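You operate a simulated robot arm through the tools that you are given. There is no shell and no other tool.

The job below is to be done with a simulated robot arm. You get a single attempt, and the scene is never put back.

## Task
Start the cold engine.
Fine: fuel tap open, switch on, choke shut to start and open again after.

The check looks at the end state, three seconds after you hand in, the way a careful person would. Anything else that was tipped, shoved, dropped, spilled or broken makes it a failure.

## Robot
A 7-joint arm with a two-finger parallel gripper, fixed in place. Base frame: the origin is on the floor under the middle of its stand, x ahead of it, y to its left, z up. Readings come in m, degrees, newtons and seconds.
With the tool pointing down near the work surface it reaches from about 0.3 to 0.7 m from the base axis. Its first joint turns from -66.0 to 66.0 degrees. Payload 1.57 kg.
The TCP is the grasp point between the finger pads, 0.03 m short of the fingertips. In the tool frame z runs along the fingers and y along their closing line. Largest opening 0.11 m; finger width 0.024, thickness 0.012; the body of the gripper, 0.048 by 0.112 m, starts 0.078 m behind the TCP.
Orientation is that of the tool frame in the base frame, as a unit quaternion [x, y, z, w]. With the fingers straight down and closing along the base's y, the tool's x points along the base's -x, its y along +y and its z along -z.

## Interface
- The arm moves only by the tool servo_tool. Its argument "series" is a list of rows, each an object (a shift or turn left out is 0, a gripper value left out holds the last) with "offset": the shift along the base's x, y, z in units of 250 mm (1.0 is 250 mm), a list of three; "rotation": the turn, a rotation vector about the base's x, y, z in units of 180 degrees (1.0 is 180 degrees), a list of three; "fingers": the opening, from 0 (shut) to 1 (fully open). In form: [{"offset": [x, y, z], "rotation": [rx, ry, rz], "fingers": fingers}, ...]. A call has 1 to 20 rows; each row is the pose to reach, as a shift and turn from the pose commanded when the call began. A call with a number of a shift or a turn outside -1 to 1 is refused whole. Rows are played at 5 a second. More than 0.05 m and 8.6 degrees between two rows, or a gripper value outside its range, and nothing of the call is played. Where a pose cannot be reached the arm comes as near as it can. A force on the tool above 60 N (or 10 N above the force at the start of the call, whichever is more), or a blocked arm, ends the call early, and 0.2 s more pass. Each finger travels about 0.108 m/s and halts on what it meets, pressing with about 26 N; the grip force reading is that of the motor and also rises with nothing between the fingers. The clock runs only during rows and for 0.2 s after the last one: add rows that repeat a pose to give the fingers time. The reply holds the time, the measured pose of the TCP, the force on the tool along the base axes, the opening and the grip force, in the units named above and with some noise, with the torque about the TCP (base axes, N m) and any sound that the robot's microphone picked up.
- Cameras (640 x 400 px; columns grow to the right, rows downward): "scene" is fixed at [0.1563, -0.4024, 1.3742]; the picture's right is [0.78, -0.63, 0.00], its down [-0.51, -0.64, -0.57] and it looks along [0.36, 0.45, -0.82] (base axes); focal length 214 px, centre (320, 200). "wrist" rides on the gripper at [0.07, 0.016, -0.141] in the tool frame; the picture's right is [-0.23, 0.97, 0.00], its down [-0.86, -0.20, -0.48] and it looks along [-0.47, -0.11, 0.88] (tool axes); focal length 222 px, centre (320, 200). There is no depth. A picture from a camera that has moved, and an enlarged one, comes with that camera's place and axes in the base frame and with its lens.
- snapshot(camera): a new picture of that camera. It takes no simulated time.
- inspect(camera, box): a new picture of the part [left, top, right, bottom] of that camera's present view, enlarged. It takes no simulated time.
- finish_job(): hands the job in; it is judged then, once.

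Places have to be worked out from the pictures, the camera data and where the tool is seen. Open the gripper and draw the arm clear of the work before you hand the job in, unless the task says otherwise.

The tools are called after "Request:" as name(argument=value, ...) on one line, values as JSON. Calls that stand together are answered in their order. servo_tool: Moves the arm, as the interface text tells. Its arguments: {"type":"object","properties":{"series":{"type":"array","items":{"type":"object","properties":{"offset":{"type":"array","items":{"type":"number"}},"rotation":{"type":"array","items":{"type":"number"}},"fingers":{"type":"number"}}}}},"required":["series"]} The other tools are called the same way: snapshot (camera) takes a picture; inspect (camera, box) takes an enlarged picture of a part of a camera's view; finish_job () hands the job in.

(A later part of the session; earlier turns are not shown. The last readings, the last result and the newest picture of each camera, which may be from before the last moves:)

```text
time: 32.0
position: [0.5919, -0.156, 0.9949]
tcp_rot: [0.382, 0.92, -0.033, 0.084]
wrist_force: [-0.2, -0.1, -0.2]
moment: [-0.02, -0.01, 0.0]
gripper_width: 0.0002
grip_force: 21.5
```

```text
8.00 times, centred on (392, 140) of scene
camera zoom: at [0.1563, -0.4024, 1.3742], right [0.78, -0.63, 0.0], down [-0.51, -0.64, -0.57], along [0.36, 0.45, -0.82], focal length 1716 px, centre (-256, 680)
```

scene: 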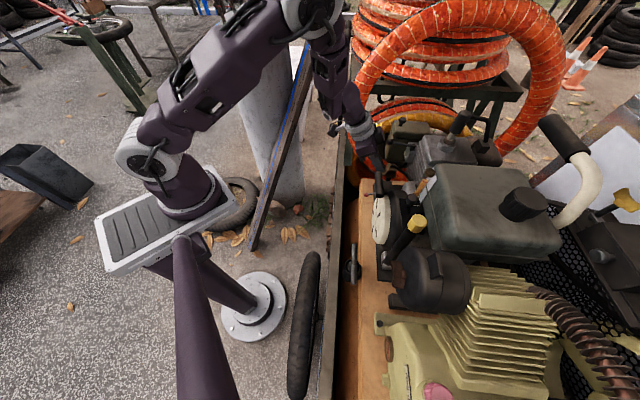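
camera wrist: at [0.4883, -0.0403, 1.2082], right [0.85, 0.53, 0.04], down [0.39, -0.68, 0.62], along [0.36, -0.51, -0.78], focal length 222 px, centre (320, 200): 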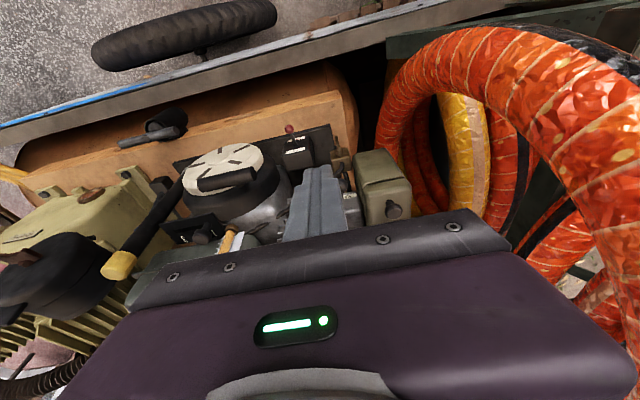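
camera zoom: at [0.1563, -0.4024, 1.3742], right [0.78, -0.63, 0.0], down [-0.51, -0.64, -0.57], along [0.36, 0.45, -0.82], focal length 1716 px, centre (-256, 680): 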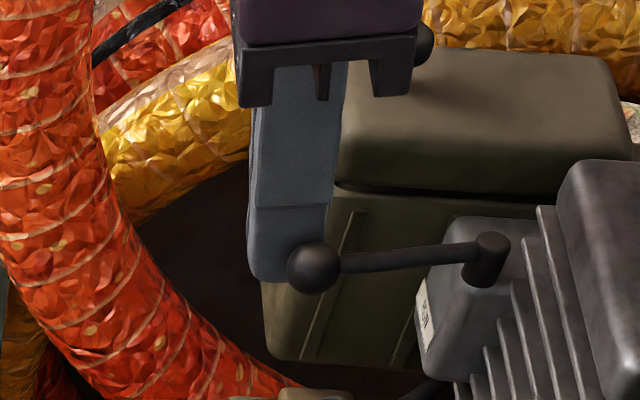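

The choke lever swings freely. I keep following the arc toward its other stop.

Request:
servo_tool(series=[{"offset": [-0.013, -0.0271, 0], "fingers": 0}, {"offset": [-0.0246, -0.0585, 0], "fingers": 0}, {"offset": [-0.0305, -0.0928, 0], "fingers": 0}, {"offset": [-0.032, -0.1225, 0], "fingers": 0}, {"offset": [-0.032, -0.1225, 0], "fingers": 0}])

Request:
inspect(camera="scene", box=[360, 115, 424, 165])

Request:
snapshot(camera="wrist")

```text
time: 33.2
position: [0.5835, -0.1865, 0.9956]
tcp_rot: [0.382, 0.92, -0.033, 0.084]
wrist_force: [0.2, 0.3, 0.8]
moment: [0.02, -0.02, -0.02]
gripper_width: 0.0002
grip_force: 21.4
```

```text
8.00 times, centred on (392, 140) of scene
camera zoom: at [0.1563, -0.4024, 1.3742], right [0.78, -0.63, 0.0], down [-0.51, -0.64, -0.57], along [0.36, 0.45, -0.82], focal length 1716 px, centre (-256, 680)
```

zoom: 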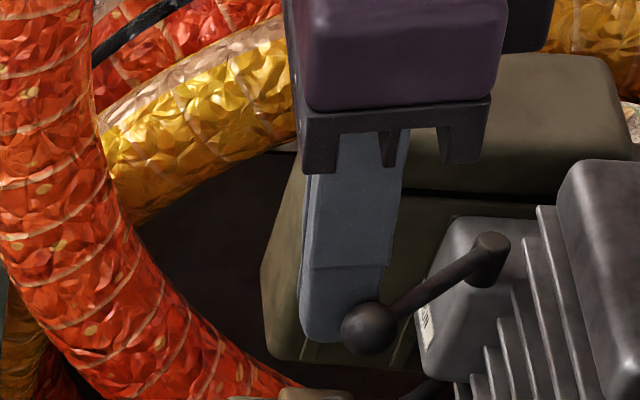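

```text
taken
camera wrist: at [0.5276, -0.1079, 1.1216], right [0.85, 0.53, 0.04], down [0.39, -0.68, 0.62], along [0.36, -0.51, -0.78], focal length 222 px, centre (320, 200)
```

wrist: 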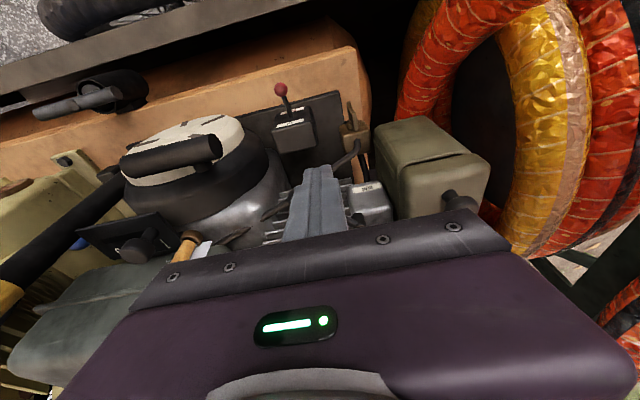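

The lever is at about -44° and still free with no stop yet. I continue to about -60° and check the force.

Request:
servo_tool(series=[{"offset": [-0.013, -0.017, 0], "fingers": 0}, {"offset": [-0.0303, -0.0376, 0], "fingers": 0}, {"offset": [-0.0303, -0.0376, 0], "fingers": 0}])

Request:
inspect(camera="scene", box=[368, 125, 432, 175])

```text
time: 34.0
position: [0.5809, -0.1891, 0.9953]
tcp_rot: [0.378, 0.921, -0.029, 0.089]
wrist_force: [39.9, 33.7, -7.6]
moment: [0.57, -0.52, 0.64]
gripper_width: 0.0002
grip_force: 21.2
```

```text
8.00 times, centred on (400, 150) of scene
camera zoom: at [0.1576, -0.4015, 1.3743], right [0.78, -0.63, 0.0], down [-0.51, -0.64, -0.57], along [0.36, 0.45, -0.82], focal length 1716 px, centre (-320, 600)
```

zoom: 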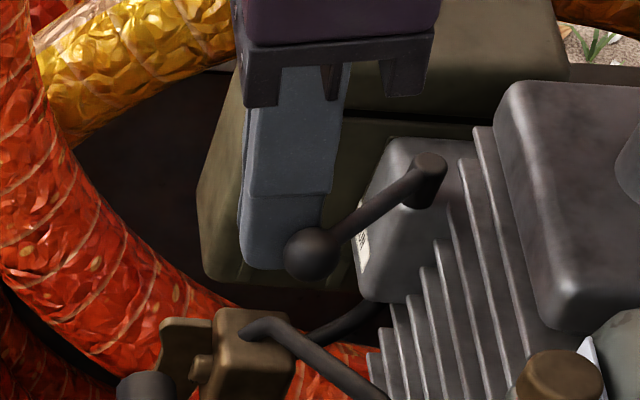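

There is firm resistance of about 52 N in +r, so the lever is at its shut stop, roughly 55–60° from RUN. I back off +r, lift clear and check that it stays.

Request:
servo_tool(series=[{"offset": [0.02, 0.02, 0], "fingers": 0}, {"offset": [0.0, 0.07, 0.03], "fingers": 0}, {"offset": [-0.05, 0.12, 0.18], "fingers": 0}, {"offset": [-0.1, 0.17, 0.34], "fingers": 0}, {"offset": [-0.1, 0.17, 0.34], "fingers": 0}])

Request:
inspect(camera="scene", box=[368, 125, 432, 175])

Request:
snapshot(camera="wrist")

Request:
inspect(camera="wrist", box=[290, 110, 418, 190])

```text
time: 35.2
position: [0.5499, -0.1541, 1.0787]
tcp_rot: [0.381, 0.92, -0.034, 0.084]
wrist_force: [-0.3, 0.0, -0.3]
moment: [0.01, 0.0, -0.02]
gripper_width: 0.0
grip_force: 21.6
```

```text
8.00 times, centred on (400, 150) of scene
camera zoom: at [0.1563, -0.4024, 1.3742], right [0.78, -0.63, 0.0], down [-0.51, -0.64, -0.57], along [0.36, 0.45, -0.82], focal length 1716 px, centre (-320, 600)
```

zoom: 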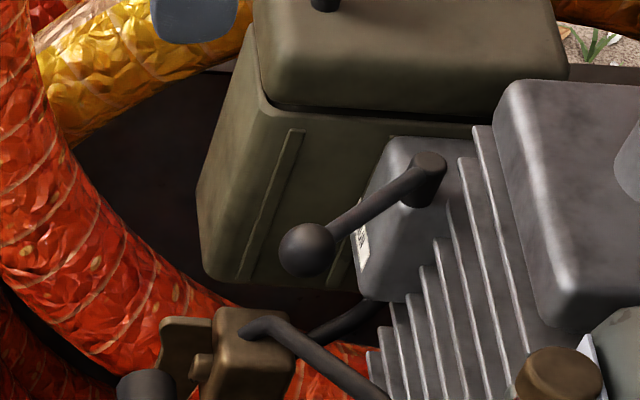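

```text
taken
camera wrist: at [0.4944, -0.0745, 1.206], right [0.85, 0.53, 0.04], down [0.39, -0.68, 0.62], along [0.36, -0.51, -0.78], focal length 222 px, centre (320, 200)
```

wrist: 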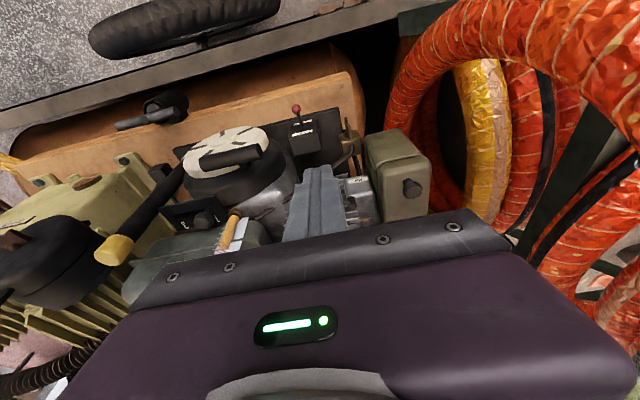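

```text
5.00 times, centred on (354, 150) of wrist
camera zoom: at [0.4944, -0.0745, 1.206], right [0.85, 0.53, 0.04], down [0.39, -0.68, 0.62], along [0.36, -0.51, -0.78], focal length 1111 px, centre (150, 450)
```

zoom: 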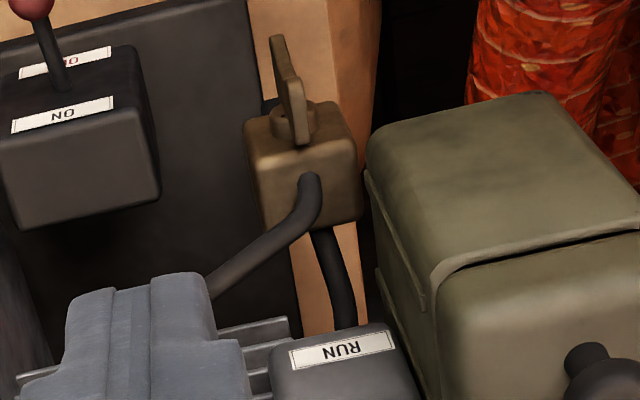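

The choke lever stays at its shut stop, the tap is vertical and the switch is up. Next is the starter: I rise, turn the gripper 90° so it closes along n, and hover over the handle's +r half.

Request:
servo_tool(series=[{"offset": [-0.0183, -0.0208, 0.12], "rotation": [0, 0.0051, 0.0416], "fingers": 0}, {"offset": [-0.0366, -0.0415, 0.24], "rotation": [0, 0.0103, 0.0831], "fingers": 0}, {"offset": [-0.0549, -0.0623, 0.365], "rotation": [0, 0.0154, 0.1247], "fingers": 0}, {"offset": [-0.0732, -0.0831, 0.365], "rotation": [0, 0.0206, 0.1662], "fingers": 0}, {"offset": [-0.0915, -0.1038, 0.365], "rotation": [0, 0.0257, 0.2078], "fingers": 0.2}, {"offset": [-0.1098, -0.1246, 0.365], "rotation": [0, 0.0309, 0.2493], "fingers": 0.45}, {"offset": [-0.1281, -0.1454, 0.365], "rotation": [0, 0.036, 0.2909], "fingers": 0.45}, {"offset": [-0.1464, -0.1661, 0.365], "rotation": [0, 0.0411, 0.3324], "fingers": 0.45}, {"offset": [-0.1647, -0.1869, 0.365], "rotation": [0, 0.0463, 0.374], "fingers": 0.45}, {"offset": [-0.183, -0.2077, 0.365], "rotation": [0, 0.0514, 0.4155], "fingers": 0.45}, {"offset": [-0.2013, -0.2284, 0.365], "rotation": [0, 0.0566, 0.4571], "fingers": 0.45}, {"offset": [-0.2196, -0.2492, 0.365], "rotation": [0, 0.0617, 0.4986], "fingers": 0.45}, {"offset": [-0.2196, -0.2492, 0.365], "rotation": [0, 0.0617, 0.4986], "fingers": 0.45}])

Request:
snapshot(camera="wrist")

Request:
inspect(camera="scene", box=[340, 100, 468, 200])

```text
time: 38.0
position: [0.4956, -0.2148, 1.1707]
tcp_rot: [-0.383, 0.924, 0.002, 0.002]
wrist_force: [0.4, 0.8, 0.4]
moment: [0.0, 0.03, 0.0]
gripper_width: 0.0494
grip_force: 0.0
```

```text
taken
camera wrist: at [0.4342, -0.2531, 1.3123], right [-0.53, 0.85, 0.0], down [0.74, 0.46, 0.48], along [0.41, 0.26, -0.88], focal length 222 px, centre (320, 200)
```

wrist: 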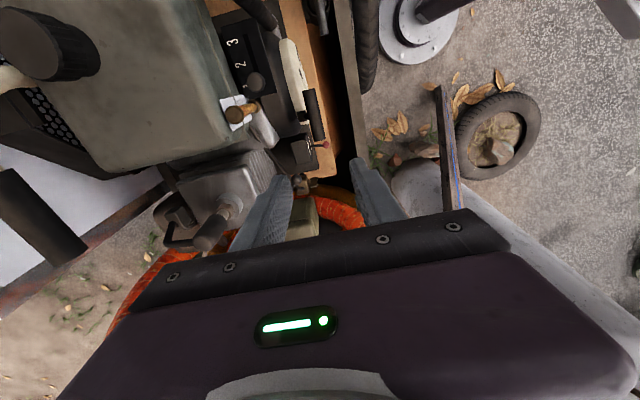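

```text
4.00 times, centred on (404, 150) of scene
camera zoom: at [0.1563, -0.4024, 1.3742], right [0.78, -0.63, 0.0], down [-0.51, -0.64, -0.57], along [0.36, 0.45, -0.82], focal length 858 px, centre (-16, 400)
```

zoom: 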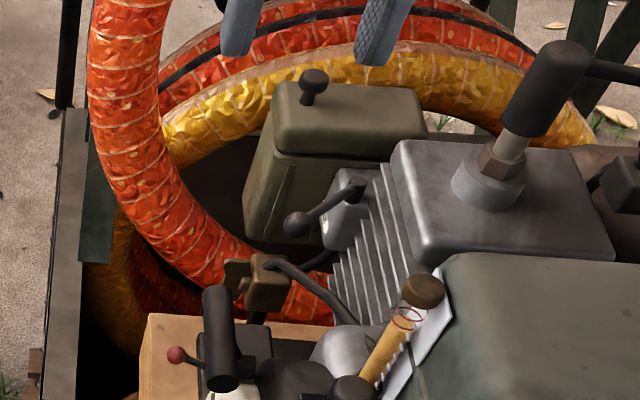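

The orientation was reached. I'll zoom the wrist view on the handle to check its position and neck from this side.

Request:
inspect(camera="wrist", box=[250, 60, 378, 200])

Request:
inspect(camera="wrist", box=[280, 80, 344, 150])

```text
2.86 times, centred on (314, 130) of wrist
camera zoom: at [0.4342, -0.2531, 1.3123], right [-0.53, 0.85, 0.0], down [0.74, 0.46, 0.48], along [0.41, 0.26, -0.88], focal length 635 px, centre (337, 400)
```

zoom: 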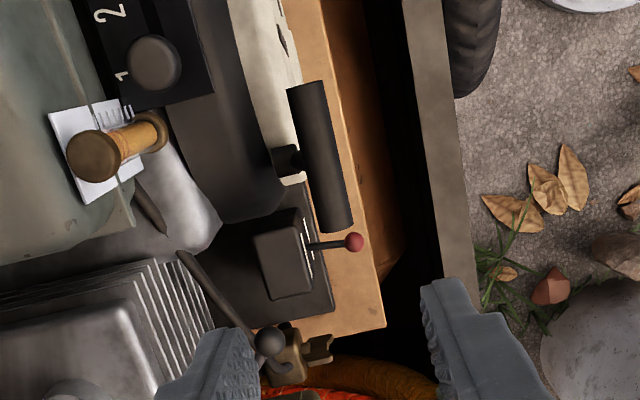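

```text
5.71 times, centred on (312, 115) of wrist
camera zoom: at [0.4342, -0.2531, 1.3123], right [-0.53, 0.85, 0.0], down [0.74, 0.46, 0.48], along [0.41, 0.26, -0.88], focal length 1269 px, centre (366, 686)
```

zoom: 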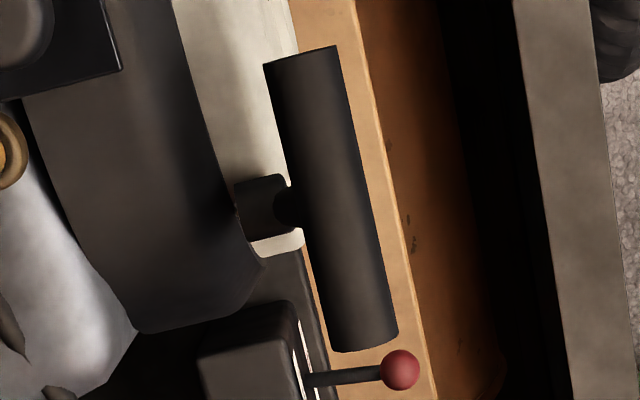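

The handle's axis is confirmed at about (0.478, -0.235), with its neck and bush just behind it at mid-length. I descend over the +r half with the fingers straddling it front and back, pausing just above.

Request:
servo_tool(series=[{"offset": [-0.002, -0.003, -0.17], "fingers": 0.45}, {"offset": [-0.004, -0.006, -0.34], "fingers": 0.45}, {"offset": [-0.006, -0.009, -0.5], "fingers": 0.45}, {"offset": [-0.008, -0.012, -0.64], "fingers": 0.45}, {"offset": [-0.008, -0.012, -0.64], "fingers": 0.45}])

Request:
inspect(camera="wrist", box=[250, 60, 400, 210])

Request:
inspect(camera="scene", box=[350, 140, 430, 210])

```text
time: 39.2
position: [0.4949, -0.217, 1.0108]
tcp_rot: [-0.382, 0.924, 0.003, 0.003]
wrist_force: [-0.3, 0.5, 0.2]
moment: [-0.03, 0.01, 0.01]
gripper_width: 0.0494
grip_force: 0.1
```

```text
2.67 times, centred on (325, 135) of wrist
camera zoom: at [0.4327, -0.2555, 1.1513], right [-0.53, 0.85, 0.0], down [0.75, 0.46, 0.48], along [0.41, 0.26, -0.88], focal length 592 px, centre (307, 373)
```

zoom: 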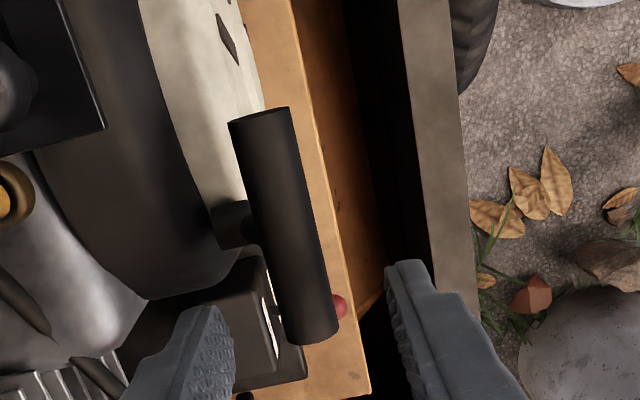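

```text
5.71 times, centred on (390, 175) of scene
camera zoom: at [0.1563, -0.4024, 1.3742], right [0.78, -0.63, 0.0], down [-0.51, -0.64, -0.57], along [0.36, 0.45, -0.82], focal length 1226 px, centre (-80, 343)
```

zoom: 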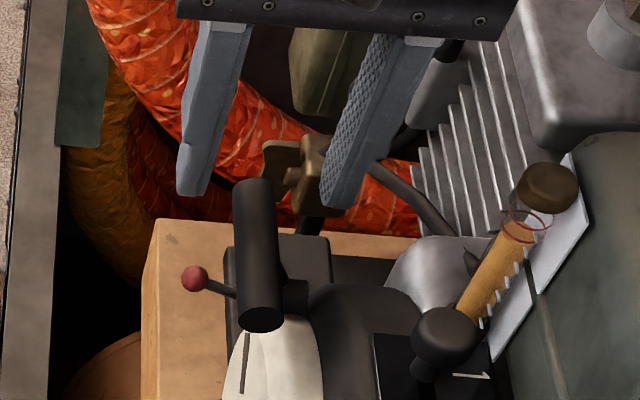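

The fingers straddle the handle evenly. I lower to the grip height of about z=0.967 and look before closing.

Request:
servo_tool(series=[{"offset": [0, 0, -0.06], "fingers": 0.45}, {"offset": [0, 0, -0.12], "fingers": 0.45}, {"offset": [0, 0, -0.175], "fingers": 0.45}, {"offset": [0, 0, -0.175], "fingers": 0.45}])

Request:
inspect(camera="wrist", box=[250, 60, 400, 210])

Request:
inspect(camera="scene", box=[350, 140, 430, 210])

```text
time: 40.2
position: [0.4938, -0.2203, 0.9657]
tcp_rot: [-0.382, 0.924, 0.003, 0.002]
wrist_force: [-1.1, 0.3, -0.7]
moment: [-0.02, -0.02, 0.03]
gripper_width: 0.0495
grip_force: 0.1
```

```text
2.67 times, centred on (325, 135) of wrist
camera zoom: at [0.4324, -0.2566, 1.1075], right [-0.53, 0.85, 0.0], down [0.75, 0.46, 0.48], along [0.41, 0.26, -0.88], focal length 592 px, centre (307, 373)
```

zoom: 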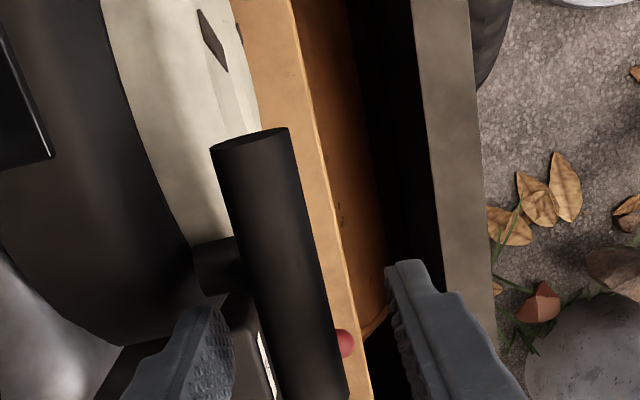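

```text
5.71 times, centred on (390, 175) of scene
camera zoom: at [0.1563, -0.4024, 1.3742], right [0.78, -0.63, 0.0], down [-0.51, -0.64, -0.57], along [0.36, 0.45, -0.82], focal length 1226 px, centre (-80, 343)
```

zoom: 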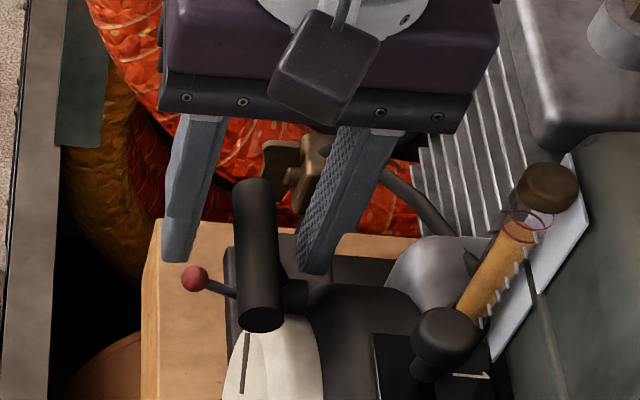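

Everything is clear and centred. I close on the handle.

Request:
servo_tool(series=[{"offset": [0, 0, 0], "fingers": 0.05}, {"offset": [0, 0, 0], "fingers": 0.05}, {"offset": [0, 0, 0], "fingers": 0.05}])

Request:
inspect(camera="wrist", box=[250, 60, 400, 210])

Request:
inspect(camera="scene", box=[350, 140, 430, 210])

```text
time: 41.0
position: [0.4946, -0.2201, 0.9666]
tcp_rot: [-0.382, 0.924, 0.002, 0.003]
wrist_force: [3.1, -3.6, -0.1]
moment: [0.02, -0.03, 0.07]
gripper_width: 0.0184
grip_force: 32.9
```

```text
2.67 times, centred on (325, 135) of wrist
camera zoom: at [0.4326, -0.2569, 1.1078], right [-0.53, 0.85, 0.0], down [0.74, 0.46, 0.48], along [0.41, 0.26, -0.88], focal length 592 px, centre (307, 373)
```

zoom: 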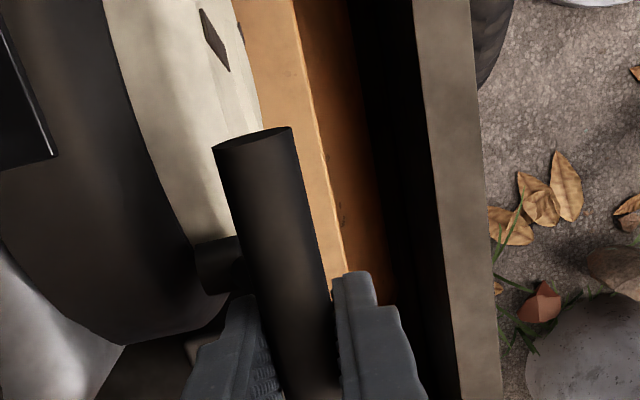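

```text
5.71 times, centred on (390, 175) of scene
camera zoom: at [0.1564, -0.4025, 1.3741], right [0.78, -0.63, 0.0], down [-0.51, -0.64, -0.57], along [0.36, 0.45, -0.82], focal length 1226 px, centre (-80, 343)
```

zoom: 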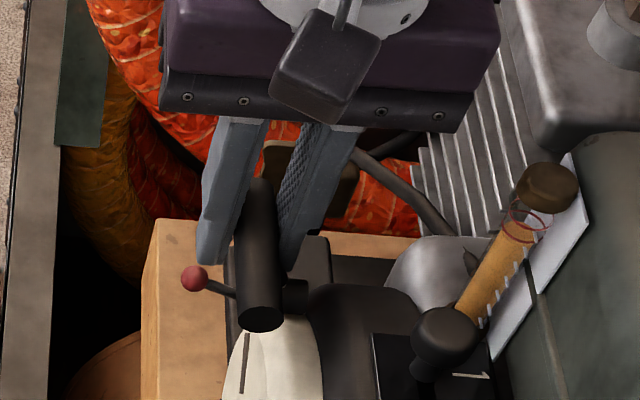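

The handle is held, with width reading 18.4 mm. I test the pull direction gently with 10 mm forward and up, and read the force.

Request:
servo_tool(series=[{"offset": [-0.008, 0.008, 0.016], "fingers": 0.05}, {"offset": [-0.016, 0.016, 0.033], "fingers": 0.05}, {"offset": [-0.016, 0.016, 0.033], "fingers": 0.05}])

Request:
inspect(camera="scene", box=[350, 140, 430, 210])

Request:
inspect(camera="wrist", box=[250, 60, 400, 210])

```text
time: 41.9
position: [0.4896, -0.2152, 0.9747]
tcp_rot: [-0.382, 0.924, 0.001, 0.002]
wrist_force: [2.4, -6.4, 0.0]
moment: [0.01, -0.03, 0.09]
gripper_width: 0.0188
grip_force: 33.1
```

```text
5.71 times, centred on (390, 175) of scene
camera zoom: at [0.1564, -0.4026, 1.3741], right [0.78, -0.63, 0.0], down [-0.51, -0.64, -0.57], along [0.36, 0.45, -0.82], focal length 1226 px, centre (-80, 343)
```

zoom: 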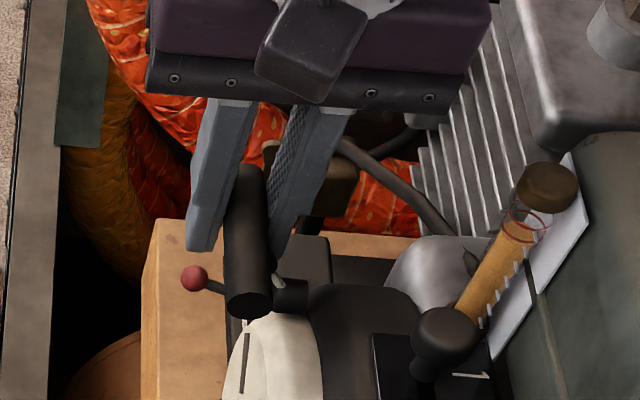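

```text
2.67 times, centred on (325, 135) of wrist
camera zoom: at [0.4282, -0.2524, 1.1163], right [-0.53, 0.85, 0.0], down [0.75, 0.46, 0.48], along [0.41, 0.26, -0.88], focal length 592 px, centre (307, 373)
```

zoom: 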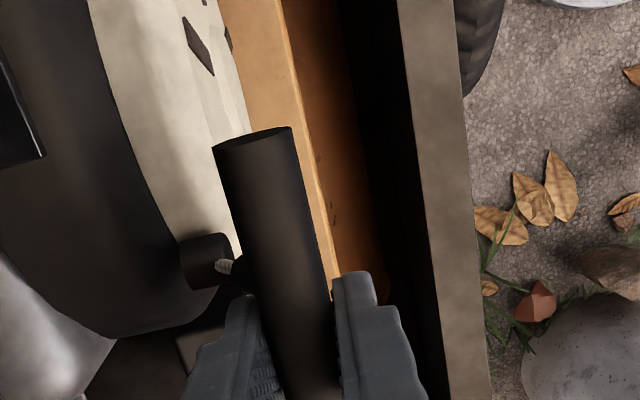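

A rope is now visible between the bush and handle, so the handle is free on a cord and the pull resistance is about 6 N. I give a brisk full pull forward and up at maximum speed, about 0.35 m.

Request:
servo_tool(series=[{"offset": [-0.1, 0.1, 0.138], "fingers": 0.05}, {"offset": [-0.2, 0.2, 0.276], "fingers": 0.05}, {"offset": [-0.3, 0.3, 0.414], "fingers": 0.05}, {"offset": [-0.4, 0.4, 0.552], "fingers": 0.05}, {"offset": [-0.5, 0.5, 0.69], "fingers": 0.05}, {"offset": [-0.6, 0.6, 0.828], "fingers": 0.05}, {"offset": [-0.7, 0.7, 0.966], "fingers": 0.05}])

Request:
snapshot(camera="scene")

Request:
snapshot(camera="wrist")

```text
time: 42.4
position: [0.4584, -0.1845, 1.0321]
tcp_rot: [-0.382, 0.924, -0.01, 0.011]
wrist_force: [1.8, -6.2, -0.3]
moment: [-0.04, -0.12, 0.05]
gripper_width: 0.0185
grip_force: 32.9
stopped in row 2: the force on the tool passed its limit at 66 N (the readings are from after the stop); the commanded pose is now the measured one
```

```text
taken
```

scene: 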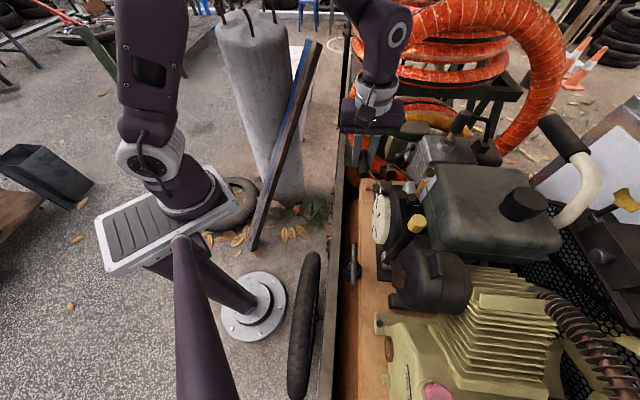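

```text
taken
camera wrist: at [0.3936, -0.2191, 1.1731], right [-0.53, 0.85, -0.02], down [0.73, 0.47, 0.49], along [0.43, 0.24, -0.87], focal length 222 px, centre (320, 200)
```

wrist: 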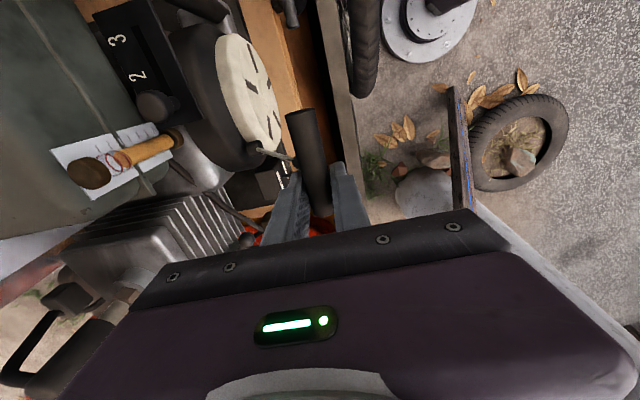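

The abrupt start spiked the force to 66 N and stopped the call, but afterwards the cord tension is only about 6 N, so this was inertia or compression. I let the handle back in gently and will retry with a smooth ramp-up.

Request:
servo_tool(series=[{"offset": [0.0435, -0.0427, -0.0788], "fingers": 0.05}, {"offset": [0.087, -0.0853, -0.1576], "fingers": 0.05}, {"offset": [0.1264, -0.124, -0.23], "fingers": 0.05}, {"offset": [0.1264, -0.124, -0.23], "fingers": 0.05}])

Request:
inspect(camera="wrist", box=[250, 60, 400, 210])

```text
time: 43.4
position: [0.4892, -0.2148, 0.9745]
tcp_rot: [-0.383, 0.924, -0.01, 0.011]
wrist_force: [6.4, -3.9, 2.5]
moment: [-0.03, -0.04, -0.01]
gripper_width: 0.0187
grip_force: 33.3
```

```text
2.67 times, centred on (325, 135) of wrist
camera zoom: at [0.4241, -0.2498, 1.1154], right [-0.53, 0.85, -0.02], down [0.73, 0.47, 0.5], along [0.43, 0.24, -0.87], focal length 592 px, centre (307, 373)
```

zoom: 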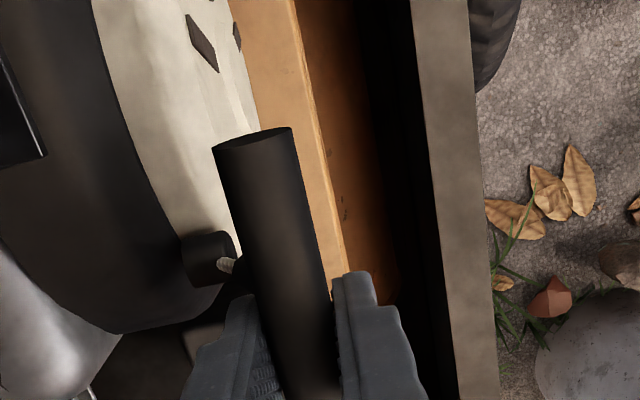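

The grip held and the handle is almost home. Now a smooth accelerating pull.

Request:
servo_tool(series=[{"offset": [-0.0121, 0.0121, 0.0168], "fingers": 0.05}, {"offset": [-0.0364, 0.0364, 0.0504], "fingers": 0.05}, {"offset": [-0.0727, 0.0727, 0.1008], "fingers": 0.05}, {"offset": [-0.1212, 0.1212, 0.168], "fingers": 0.05}, {"offset": [-0.1818, 0.1818, 0.252], "fingers": 0.05}, {"offset": [-0.2525, 0.2525, 0.35], "fingers": 0.05}, {"offset": [-0.3293, 0.3293, 0.4564], "fingers": 0.05}, {"offset": [-0.4101, 0.4101, 0.5684], "fingers": 0.05}, {"offset": [-0.4949, 0.4949, 0.686], "fingers": 0.05}, {"offset": [-0.5838, 0.5838, 0.8092], "fingers": 0.05}, {"offset": [-0.6727, 0.6727, 0.9324], "fingers": 0.05}])

Request:
snapshot(camera="wrist")

Request:
snapshot(camera="scene")

```text
time: 44.5
position: [0.4621, -0.1869, 1.0282]
tcp_rot: [-0.382, 0.924, -0.022, 0.018]
wrist_force: [2.5, -7.1, -3.9]
moment: [-0.13, -0.02, 0.14]
gripper_width: 0.0184
grip_force: 32.7
stopped in row 5: the force on the tool passed its limit at 64 N (the readings are from after the stop); the commanded pose is now the measured one
```

```text
taken
camera wrist: at [0.3933, -0.2195, 1.1671], right [-0.52, 0.85, -0.05], down [0.72, 0.47, 0.5], along [0.45, 0.23, -0.86], focal length 222 px, centre (320, 200)
```

wrist: 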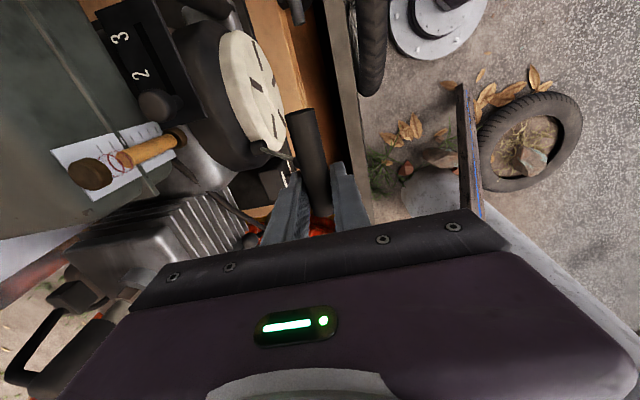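

```text
taken
```

scene: 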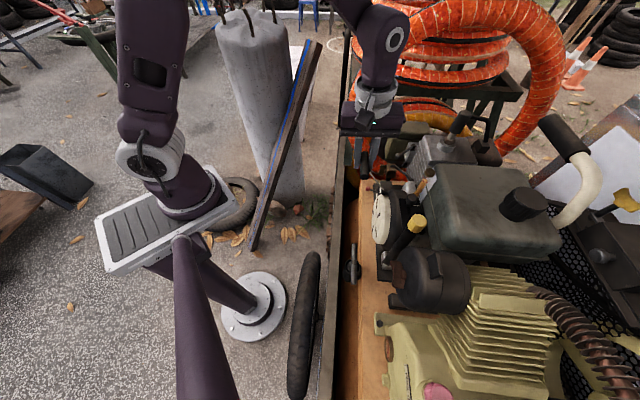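

Both pulls stopped at the same extension of about 8 cm regardless of speed, so there is a peak there, either compression or a cord end. I'll probe slowly from here to see which.

Request:
servo_tool(series=[{"offset": [-0.006, 0.006, 0.0084], "fingers": 0.05}, {"offset": [-0.012, 0.012, 0.0168], "fingers": 0.05}, {"offset": [-0.012, 0.012, 0.0168], "fingers": 0.05}])

Request:
inspect(camera="scene", box=[350, 120, 430, 200])

Request:
inspect(camera="wrist", box=[230, 80, 380, 220])

```text
time: 45.3
position: [0.458, -0.1837, 1.0329]
tcp_rot: [-0.381, 0.924, -0.022, 0.019]
wrist_force: [11.4, -23.1, 12.0]
moment: [-0.23, 0.08, 0.12]
gripper_width: 0.0184
grip_force: 33.0
```

```text
5.00 times, centred on (390, 160) of scene
camera zoom: at [0.1564, -0.403, 1.374], right [0.78, -0.63, 0.0], down [-0.51, -0.64, -0.57], along [0.36, 0.45, -0.82], focal length 1072 px, centre (-30, 400)
```

zoom: 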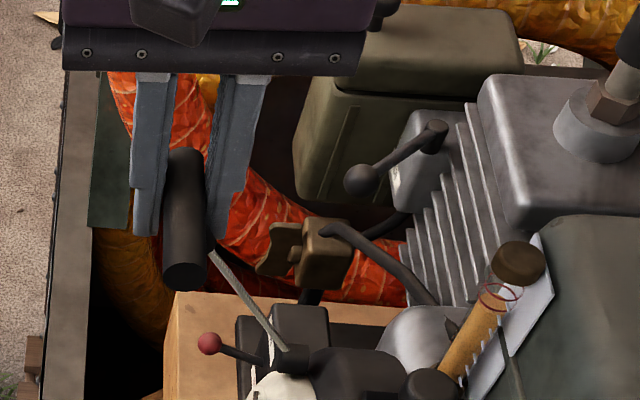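

```text
2.86 times, centred on (305, 150) of wrist
camera zoom: at [0.3902, -0.2165, 1.1719], right [-0.52, 0.85, -0.05], down [0.72, 0.48, 0.5], along [0.45, 0.23, -0.86], focal length 635 px, centre (363, 343)
```

zoom: 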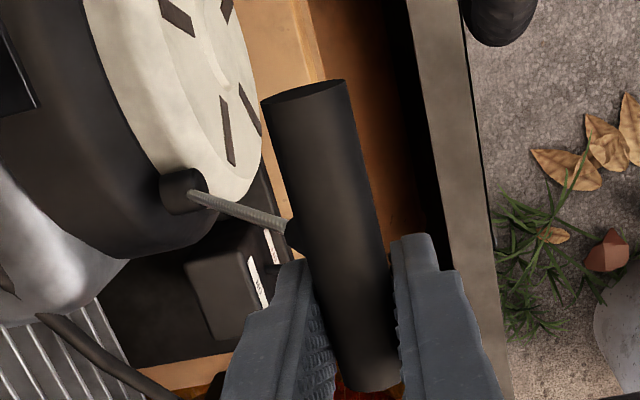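

The force now reads n≈-24 N, z≈+12 N, which doesn't match a simple cord pull and suggests the handle wants a steeper path than mine. I'll probe by easing back in n while continuing upward, and watch how the force changes.

Request:
servo_tool(series=[{"offset": [0.012, -0.012, 0.0], "fingers": 0.05}, {"offset": [0.02, -0.02, 0.01], "fingers": 0.05}, {"offset": [0.02, -0.02, 0.02], "fingers": 0.05}, {"offset": [0.02, -0.02, 0.02], "fingers": 0.05}])

Request:
inspect(camera="scene", box=[350, 120, 430, 200])

```text
time: 46.4
position: [0.4594, -0.1847, 1.0332]
tcp_rot: [-0.384, 0.923, -0.012, 0.011]
wrist_force: [1.5, 0.0, -6.3]
moment: [0.05, -0.09, 0.06]
gripper_width: 0.0186
grip_force: 32.9
stopped in row 4: the force on the tool passed its limit at 61 N (the readings are from after the stop); the commanded pose is now the measured one
```

```text
5.00 times, centred on (390, 160) of scene
camera zoom: at [0.1565, -0.4025, 1.3742], right [0.78, -0.63, 0.0], down [-0.51, -0.64, -0.57], along [0.36, 0.45, -0.82], focal length 1072 px, centre (-30, 400)
```

zoom: 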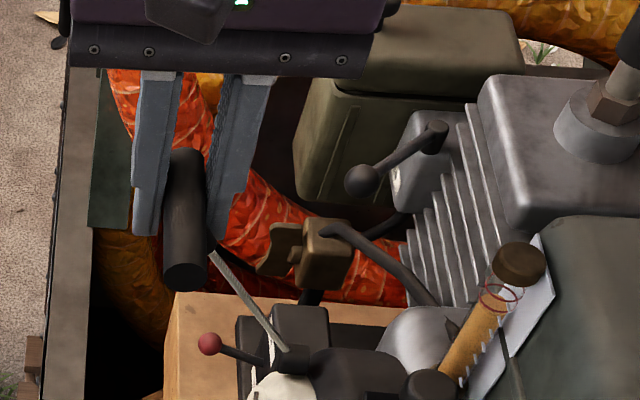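

The handle evidently slides along a fixed line: the low-force points all lie about 53° above horizontal toward n, my pulls were at 44°, and the actual drag is only about 5 N. I return it along that line.

Request:
servo_tool(series=[{"offset": [0.0334, -0.0334, -0.0622], "fingers": 0.05}, {"offset": [0.0668, -0.0668, -0.1244], "fingers": 0.05}, {"offset": [0.1001, -0.1001, -0.1865], "fingers": 0.05}, {"offset": [0.1335, -0.1335, -0.2487], "fingers": 0.05}, {"offset": [0.1335, -0.1335, -0.2487], "fingers": 0.05}])

Request:
inspect(camera="scene", box=[350, 130, 430, 200])

```text
time: 47.6
position: [0.4918, -0.2171, 0.9689]
tcp_rot: [-0.382, 0.924, -0.012, 0.012]
wrist_force: [-0.6, 1.3, -5.2]
moment: [-0.03, 0.07, 0.06]
gripper_width: 0.0189
grip_force: 32.4
```

```text
5.71 times, centred on (390, 165) of scene
camera zoom: at [0.1564, -0.4024, 1.3742], right [0.78, -0.63, 0.0], down [-0.51, -0.64, -0.57], along [0.36, 0.45, -0.82], focal length 1226 px, centre (-80, 400)
```

zoom: 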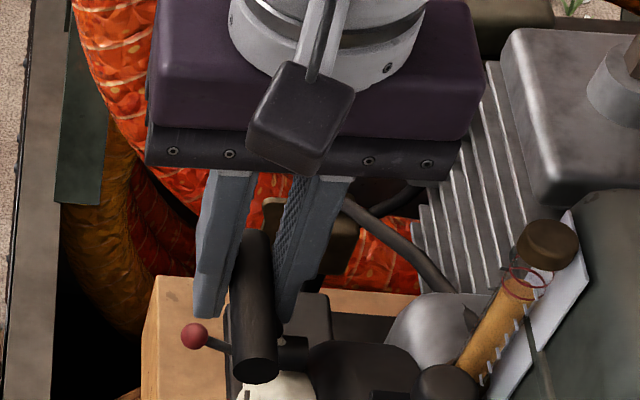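

The return was low-force, so the line is right. Now a brisk pull along that 53° line.

Request:
servo_tool(series=[{"offset": [-0.0257, 0.0257, 0.0478], "fingers": 0.05}, {"offset": [-0.077, 0.077, 0.1435], "fingers": 0.05}, {"offset": [-0.1574, 0.1574, 0.2933], "fingers": 0.05}, {"offset": [-0.2395, 0.2395, 0.4463], "fingers": 0.05}, {"offset": [-0.3217, 0.3217, 0.5993], "fingers": 0.05}, {"offset": [-0.4038, 0.4038, 0.7524], "fingers": 0.05}, {"offset": [-0.4859, 0.4859, 0.9054], "fingers": 0.05}, {"offset": [-0.5304, 0.5304, 0.9883], "fingers": 0.05}])

Request:
snapshot(camera="wrist")

Request:
snapshot(camera="scene")

```text
time: 49.4
position: [0.3608, -0.0825, 1.221]
tcp_rot: [-0.381, 0.924, -0.013, 0.012]
wrist_force: [-0.9, -0.2, 0.9]
moment: [-0.04, -0.04, -0.02]
gripper_width: 0.0058
grip_force: 0.0
```

```text
taken
camera wrist: at [0.2945, -0.1172, 1.3609], right [-0.53, 0.85, -0.03], down [0.73, 0.47, 0.5], along [0.43, 0.24, -0.87], focal length 222 px, centre (320, 200)
```

wrist: 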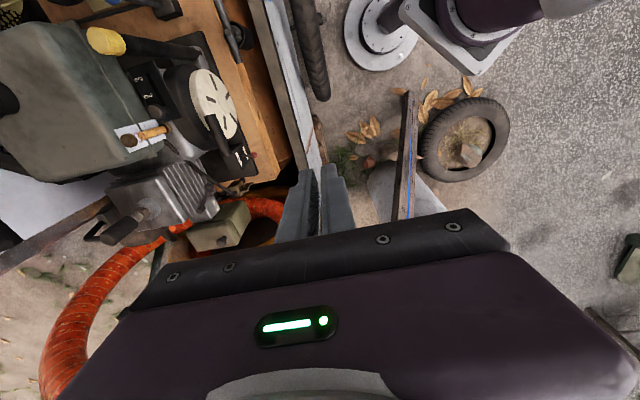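

```text
taken
```

scene: 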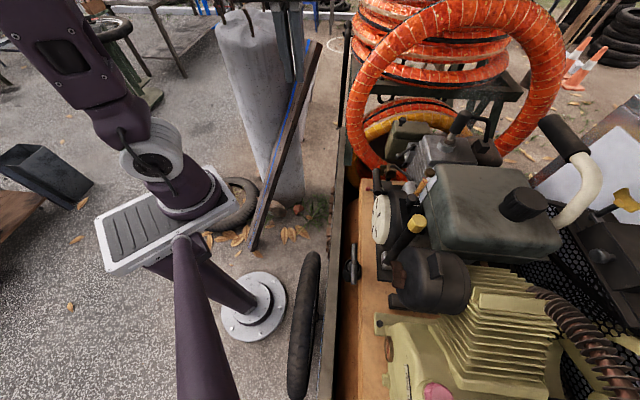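

The handle came out of the grip (width now 6 mm) and went home, with no engine sound. I'll look closely at the handle, cord and recoil disc for clues about how it moved.

Request:
inspect(camera="wrist", box=[100, 20, 292, 180])

Request:
inspect(camera="scene", box=[350, 130, 446, 230])

Request:
inspect(camera="wrist", box=[180, 100, 244, 140])

```text
2.50 times, centred on (196, 100) of wrist
camera zoom: at [0.2945, -0.1172, 1.3609], right [-0.53, 0.85, -0.03], down [0.73, 0.47, 0.5], along [0.43, 0.24, -0.87], focal length 555 px, centre (630, 450)
```

zoom: 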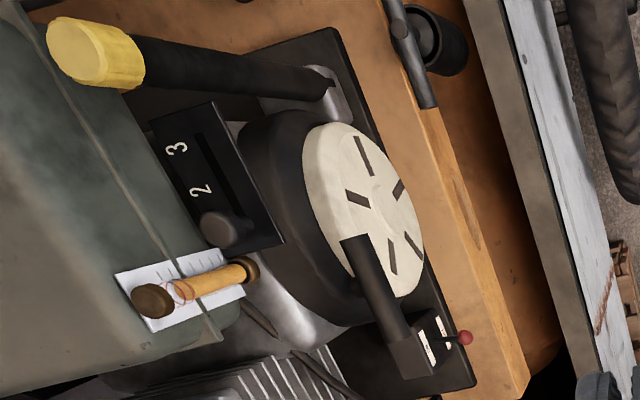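

```text
4.00 times, centred on (398, 180) of scene
camera zoom: at [0.1563, -0.4024, 1.3742], right [0.78, -0.63, 0.0], down [-0.51, -0.64, -0.57], along [0.36, 0.45, -0.82], focal length 858 px, centre (8, 280)
```

zoom: 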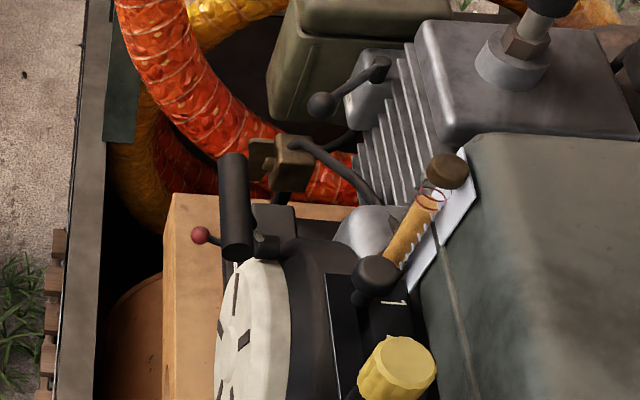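

```text
10.00 times, centred on (212, 120) of wrist
camera zoom: at [0.2945, -0.1172, 1.3609], right [-0.53, 0.85, -0.03], down [0.73, 0.47, 0.5], along [0.43, 0.24, -0.87], focal length 2221 px, centre (1400, 1000)
```

zoom: 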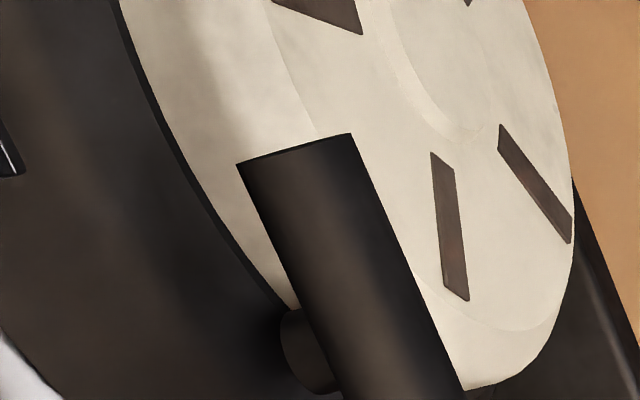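

The handle is home and intact. I think the cord's dynamic load (or its end) overpowered the 26 N finger force. I'll re-square the tool, reopen the fingers, and go back over the handle for a slower, measured pull to learn the stroke and drag.

Request:
servo_tool(series=[{"offset": [0.0892, -0.0907, -0.134], "rotation": [0.0016, 0.0034, 0], "fingers": 0.45}, {"offset": [0.1784, -0.1813, -0.268], "rotation": [0.0032, 0.0068, 0], "fingers": 0.45}, {"offset": [0.2676, -0.272, -0.402], "rotation": [0.0047, 0.0102, 0], "fingers": 0.45}, {"offset": [0.3568, -0.3627, -0.536], "rotation": [0.0047, 0.0102, 0], "fingers": 0.45}, {"offset": [0.446, -0.4533, -0.67], "rotation": [0.0047, 0.0102, 0], "fingers": 0.45}, {"offset": [0.5352, -0.544, -0.804], "rotation": [0.0047, 0.0102, 0], "fingers": 0.45}, {"offset": [0.5352, -0.544, -0.804], "rotation": [0.0047, 0.0102, 0], "fingers": 0.45}])

Request:
inspect(camera="wrist", box=[250, 60, 400, 210])

Request:
inspect(camera="scene", box=[350, 130, 430, 200])

```text
time: 51.0
position: [0.4933, -0.2212, 1.0168]
tcp_rot: [-0.382, 0.924, 0.001, 0.0]
wrist_force: [-0.5, 0.7, -1.0]
moment: [0.01, -0.01, -0.01]
gripper_width: 0.0493
grip_force: 0.0
```

```text
2.67 times, centred on (325, 135) of wrist
camera zoom: at [0.4319, -0.2589, 1.1586], right [-0.53, 0.85, 0.0], down [0.75, 0.46, 0.48], along [0.41, 0.25, -0.88], focal length 592 px, centre (307, 373)
```

zoom: 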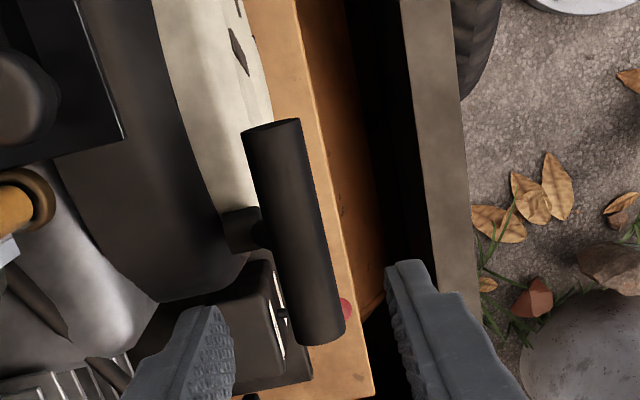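

```text
5.71 times, centred on (390, 165) of scene
camera zoom: at [0.1563, -0.4025, 1.3742], right [0.78, -0.63, 0.0], down [-0.51, -0.64, -0.57], along [0.36, 0.45, -0.82], focal length 1226 px, centre (-80, 400)
```

zoom: 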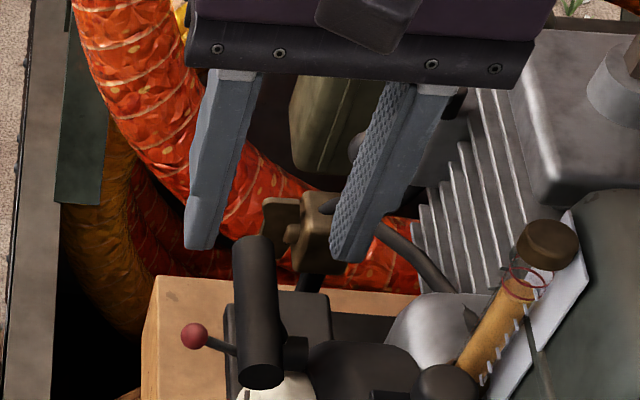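

The fingers straddle the handle again. I descend, close, and check the grip.

Request:
servo_tool(series=[{"offset": [0.002, 0.002, -0.1], "fingers": 0.45}, {"offset": [0.004, 0.005, -0.205], "fingers": 0.45}, {"offset": [0.004, 0.005, -0.205], "fingers": 0.45}, {"offset": [0.004, 0.005, -0.205], "fingers": 0.02}, {"offset": [0.004, 0.005, -0.205], "fingers": 0.02}, {"offset": [0.004, 0.005, -0.205], "fingers": 0.02}])

Request:
inspect(camera="wrist", box=[250, 60, 400, 210])

```text
time: 52.4
position: [0.4936, -0.2198, 0.9669]
tcp_rot: [-0.381, 0.924, 0.001, 0.0]
wrist_force: [-0.3, -0.6, -4.0]
moment: [0.05, -0.08, 0.06]
gripper_width: 0.0186
grip_force: 33.0
```

```text
2.67 times, centred on (325, 135) of wrist
camera zoom: at [0.4323, -0.2575, 1.1079], right [-0.53, 0.85, 0.0], down [0.75, 0.46, 0.48], along [0.4, 0.25, -0.88], focal length 592 px, centre (307, 373)
```

zoom: 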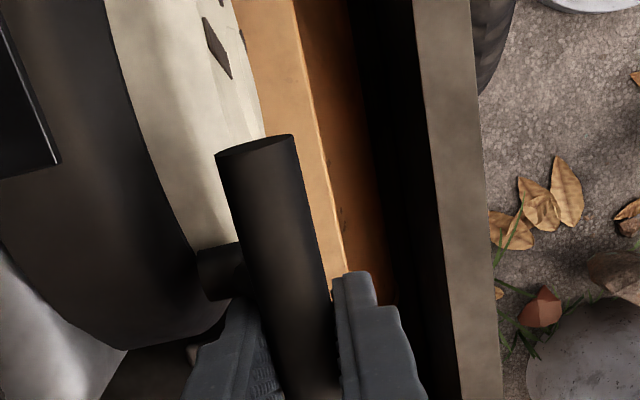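

Grip confirmed. A slow measured pull of 10 cm along the 53° line.

Request:
servo_tool(series=[{"offset": [-0.0428, 0.0428, 0.0797], "fingers": 0.02}, {"offset": [-0.0856, 0.0856, 0.1594], "fingers": 0.02}, {"offset": [-0.1283, 0.1283, 0.2391], "fingers": 0.02}, {"offset": [-0.1711, 0.1711, 0.3188], "fingers": 0.02}])

Request:
inspect(camera="wrist", box=[230, 60, 400, 210])

Request:
inspect(camera="scene", box=[350, 110, 430, 190])

```text
time: 53.4
position: [0.4498, -0.1773, 1.0468]
tcp_rot: [-0.382, 0.924, 0.0, -0.001]
wrist_force: [-3.4, -8.3, -6.5]
moment: [-0.18, 0.15, 0.08]
gripper_width: 0.0187
grip_force: 33.2
```

```text
2.67 times, centred on (315, 135) of wrist
camera zoom: at [0.3897, -0.2148, 1.1881], right [-0.53, 0.85, 0.0], down [0.75, 0.46, 0.48], along [0.4, 0.25, -0.88], focal length 592 px, centre (333, 373)
```

zoom: 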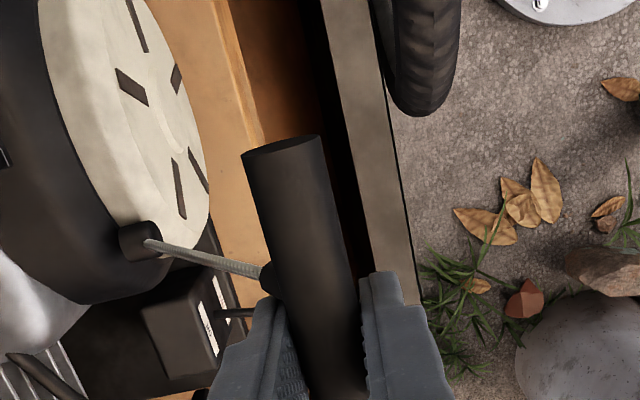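

```text
5.00 times, centred on (390, 150) of scene
camera zoom: at [0.1563, -0.4027, 1.3741], right [0.78, -0.63, 0.0], down [-0.51, -0.64, -0.57], along [0.36, 0.45, -0.82], focal length 1072 px, centre (-30, 450)
```

zoom: 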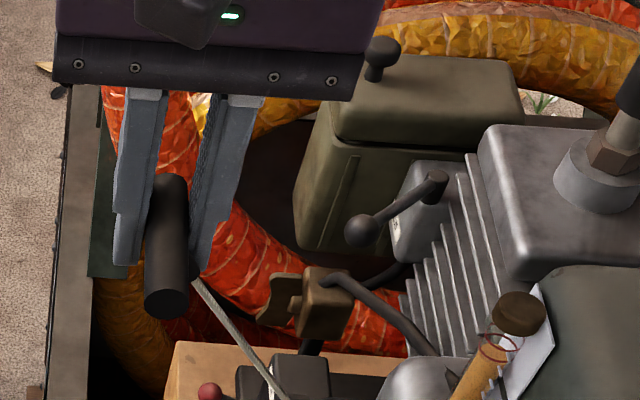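

At 10 cm the drag is only about 7 N and the handle hasn't shifted in the grip. I continue another 10 cm.

Request:
servo_tool(series=[{"offset": [-0.0428, 0.0428, 0.0797], "fingers": 0.02}, {"offset": [-0.0856, 0.0856, 0.1594], "fingers": 0.02}, {"offset": [-0.1283, 0.1283, 0.2391], "fingers": 0.02}, {"offset": [-0.1711, 0.1711, 0.3188], "fingers": 0.02}])

Request:
inspect(camera="wrist", box=[200, 60, 400, 210])

Request:
snapshot(camera="scene")

```text
time: 54.4
position: [0.4103, -0.1367, 1.1261]
tcp_rot: [-0.382, 0.924, -0.001, -0.001]
wrist_force: [4.5, -27.8, 6.9]
moment: [-0.04, -0.07, -0.05]
gripper_width: 0.0187
grip_force: 33.0
```

```text
2.67 times, centred on (300, 135) of wrist
camera zoom: at [0.3473, -0.1724, 1.267], right [-0.53, 0.85, 0.0], down [0.75, 0.46, 0.48], along [0.41, 0.25, -0.88], focal length 592 px, centre (373, 373)
```

zoom: 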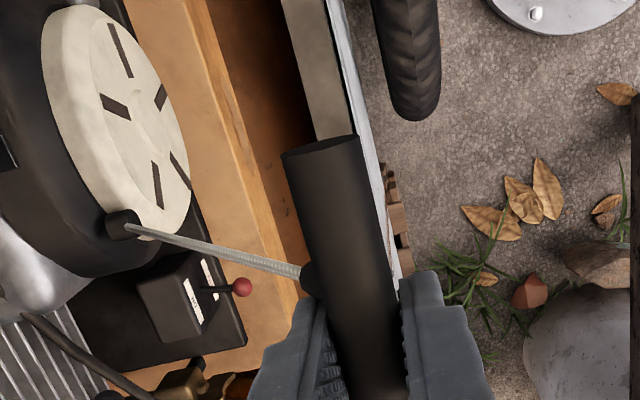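

```text
taken
```

scene: 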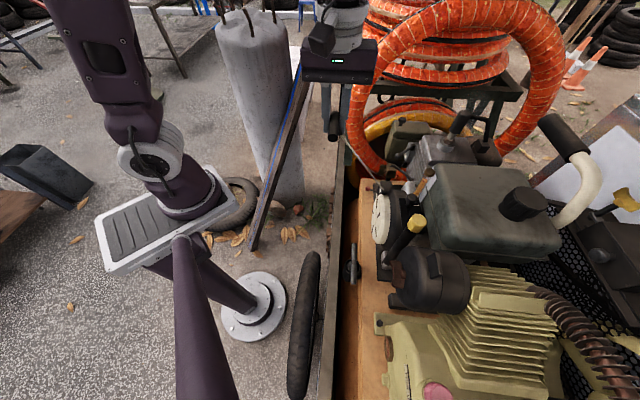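

At 20 cm, side forces show the line is slightly steeper (about 54°) and leans a little toward -r. I continue slowly with that correction to find the end of stroke.

Request:
servo_tool(series=[{"offset": [-0.0425, 0.0311, 0.085], "fingers": 0.02}, {"offset": [-0.0849, 0.0622, 0.17], "fingers": 0.02}, {"offset": [-0.0849, 0.0622, 0.17], "fingers": 0.02}])

Request:
inspect(camera="wrist", box=[180, 60, 400, 225])

```text
time: 55.2
position: [0.3879, -0.116, 1.1669]
tcp_rot: [-0.383, 0.924, 0.005, -0.002]
wrist_force: [-7.5, 19.8, -28.0]
moment: [0.11, 0.01, 0.0]
gripper_width: 0.0187
grip_force: 33.3
```

```text
2.42 times, centred on (290, 142) of wrist
camera zoom: at [0.3271, -0.1526, 1.308], right [-0.53, 0.85, 0.01], down [0.75, 0.46, 0.48], along [0.4, 0.26, -0.88], focal length 538 px, centre (393, 339)
```

zoom: 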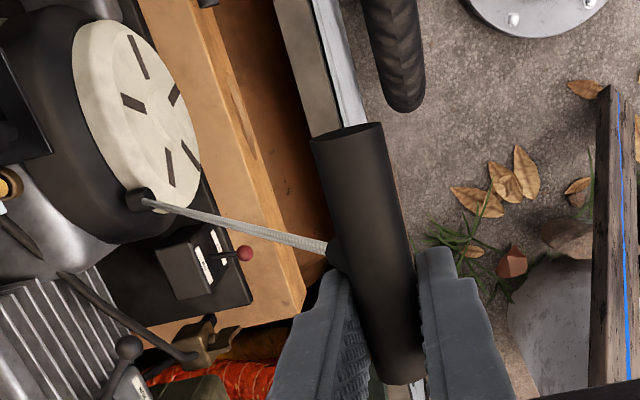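

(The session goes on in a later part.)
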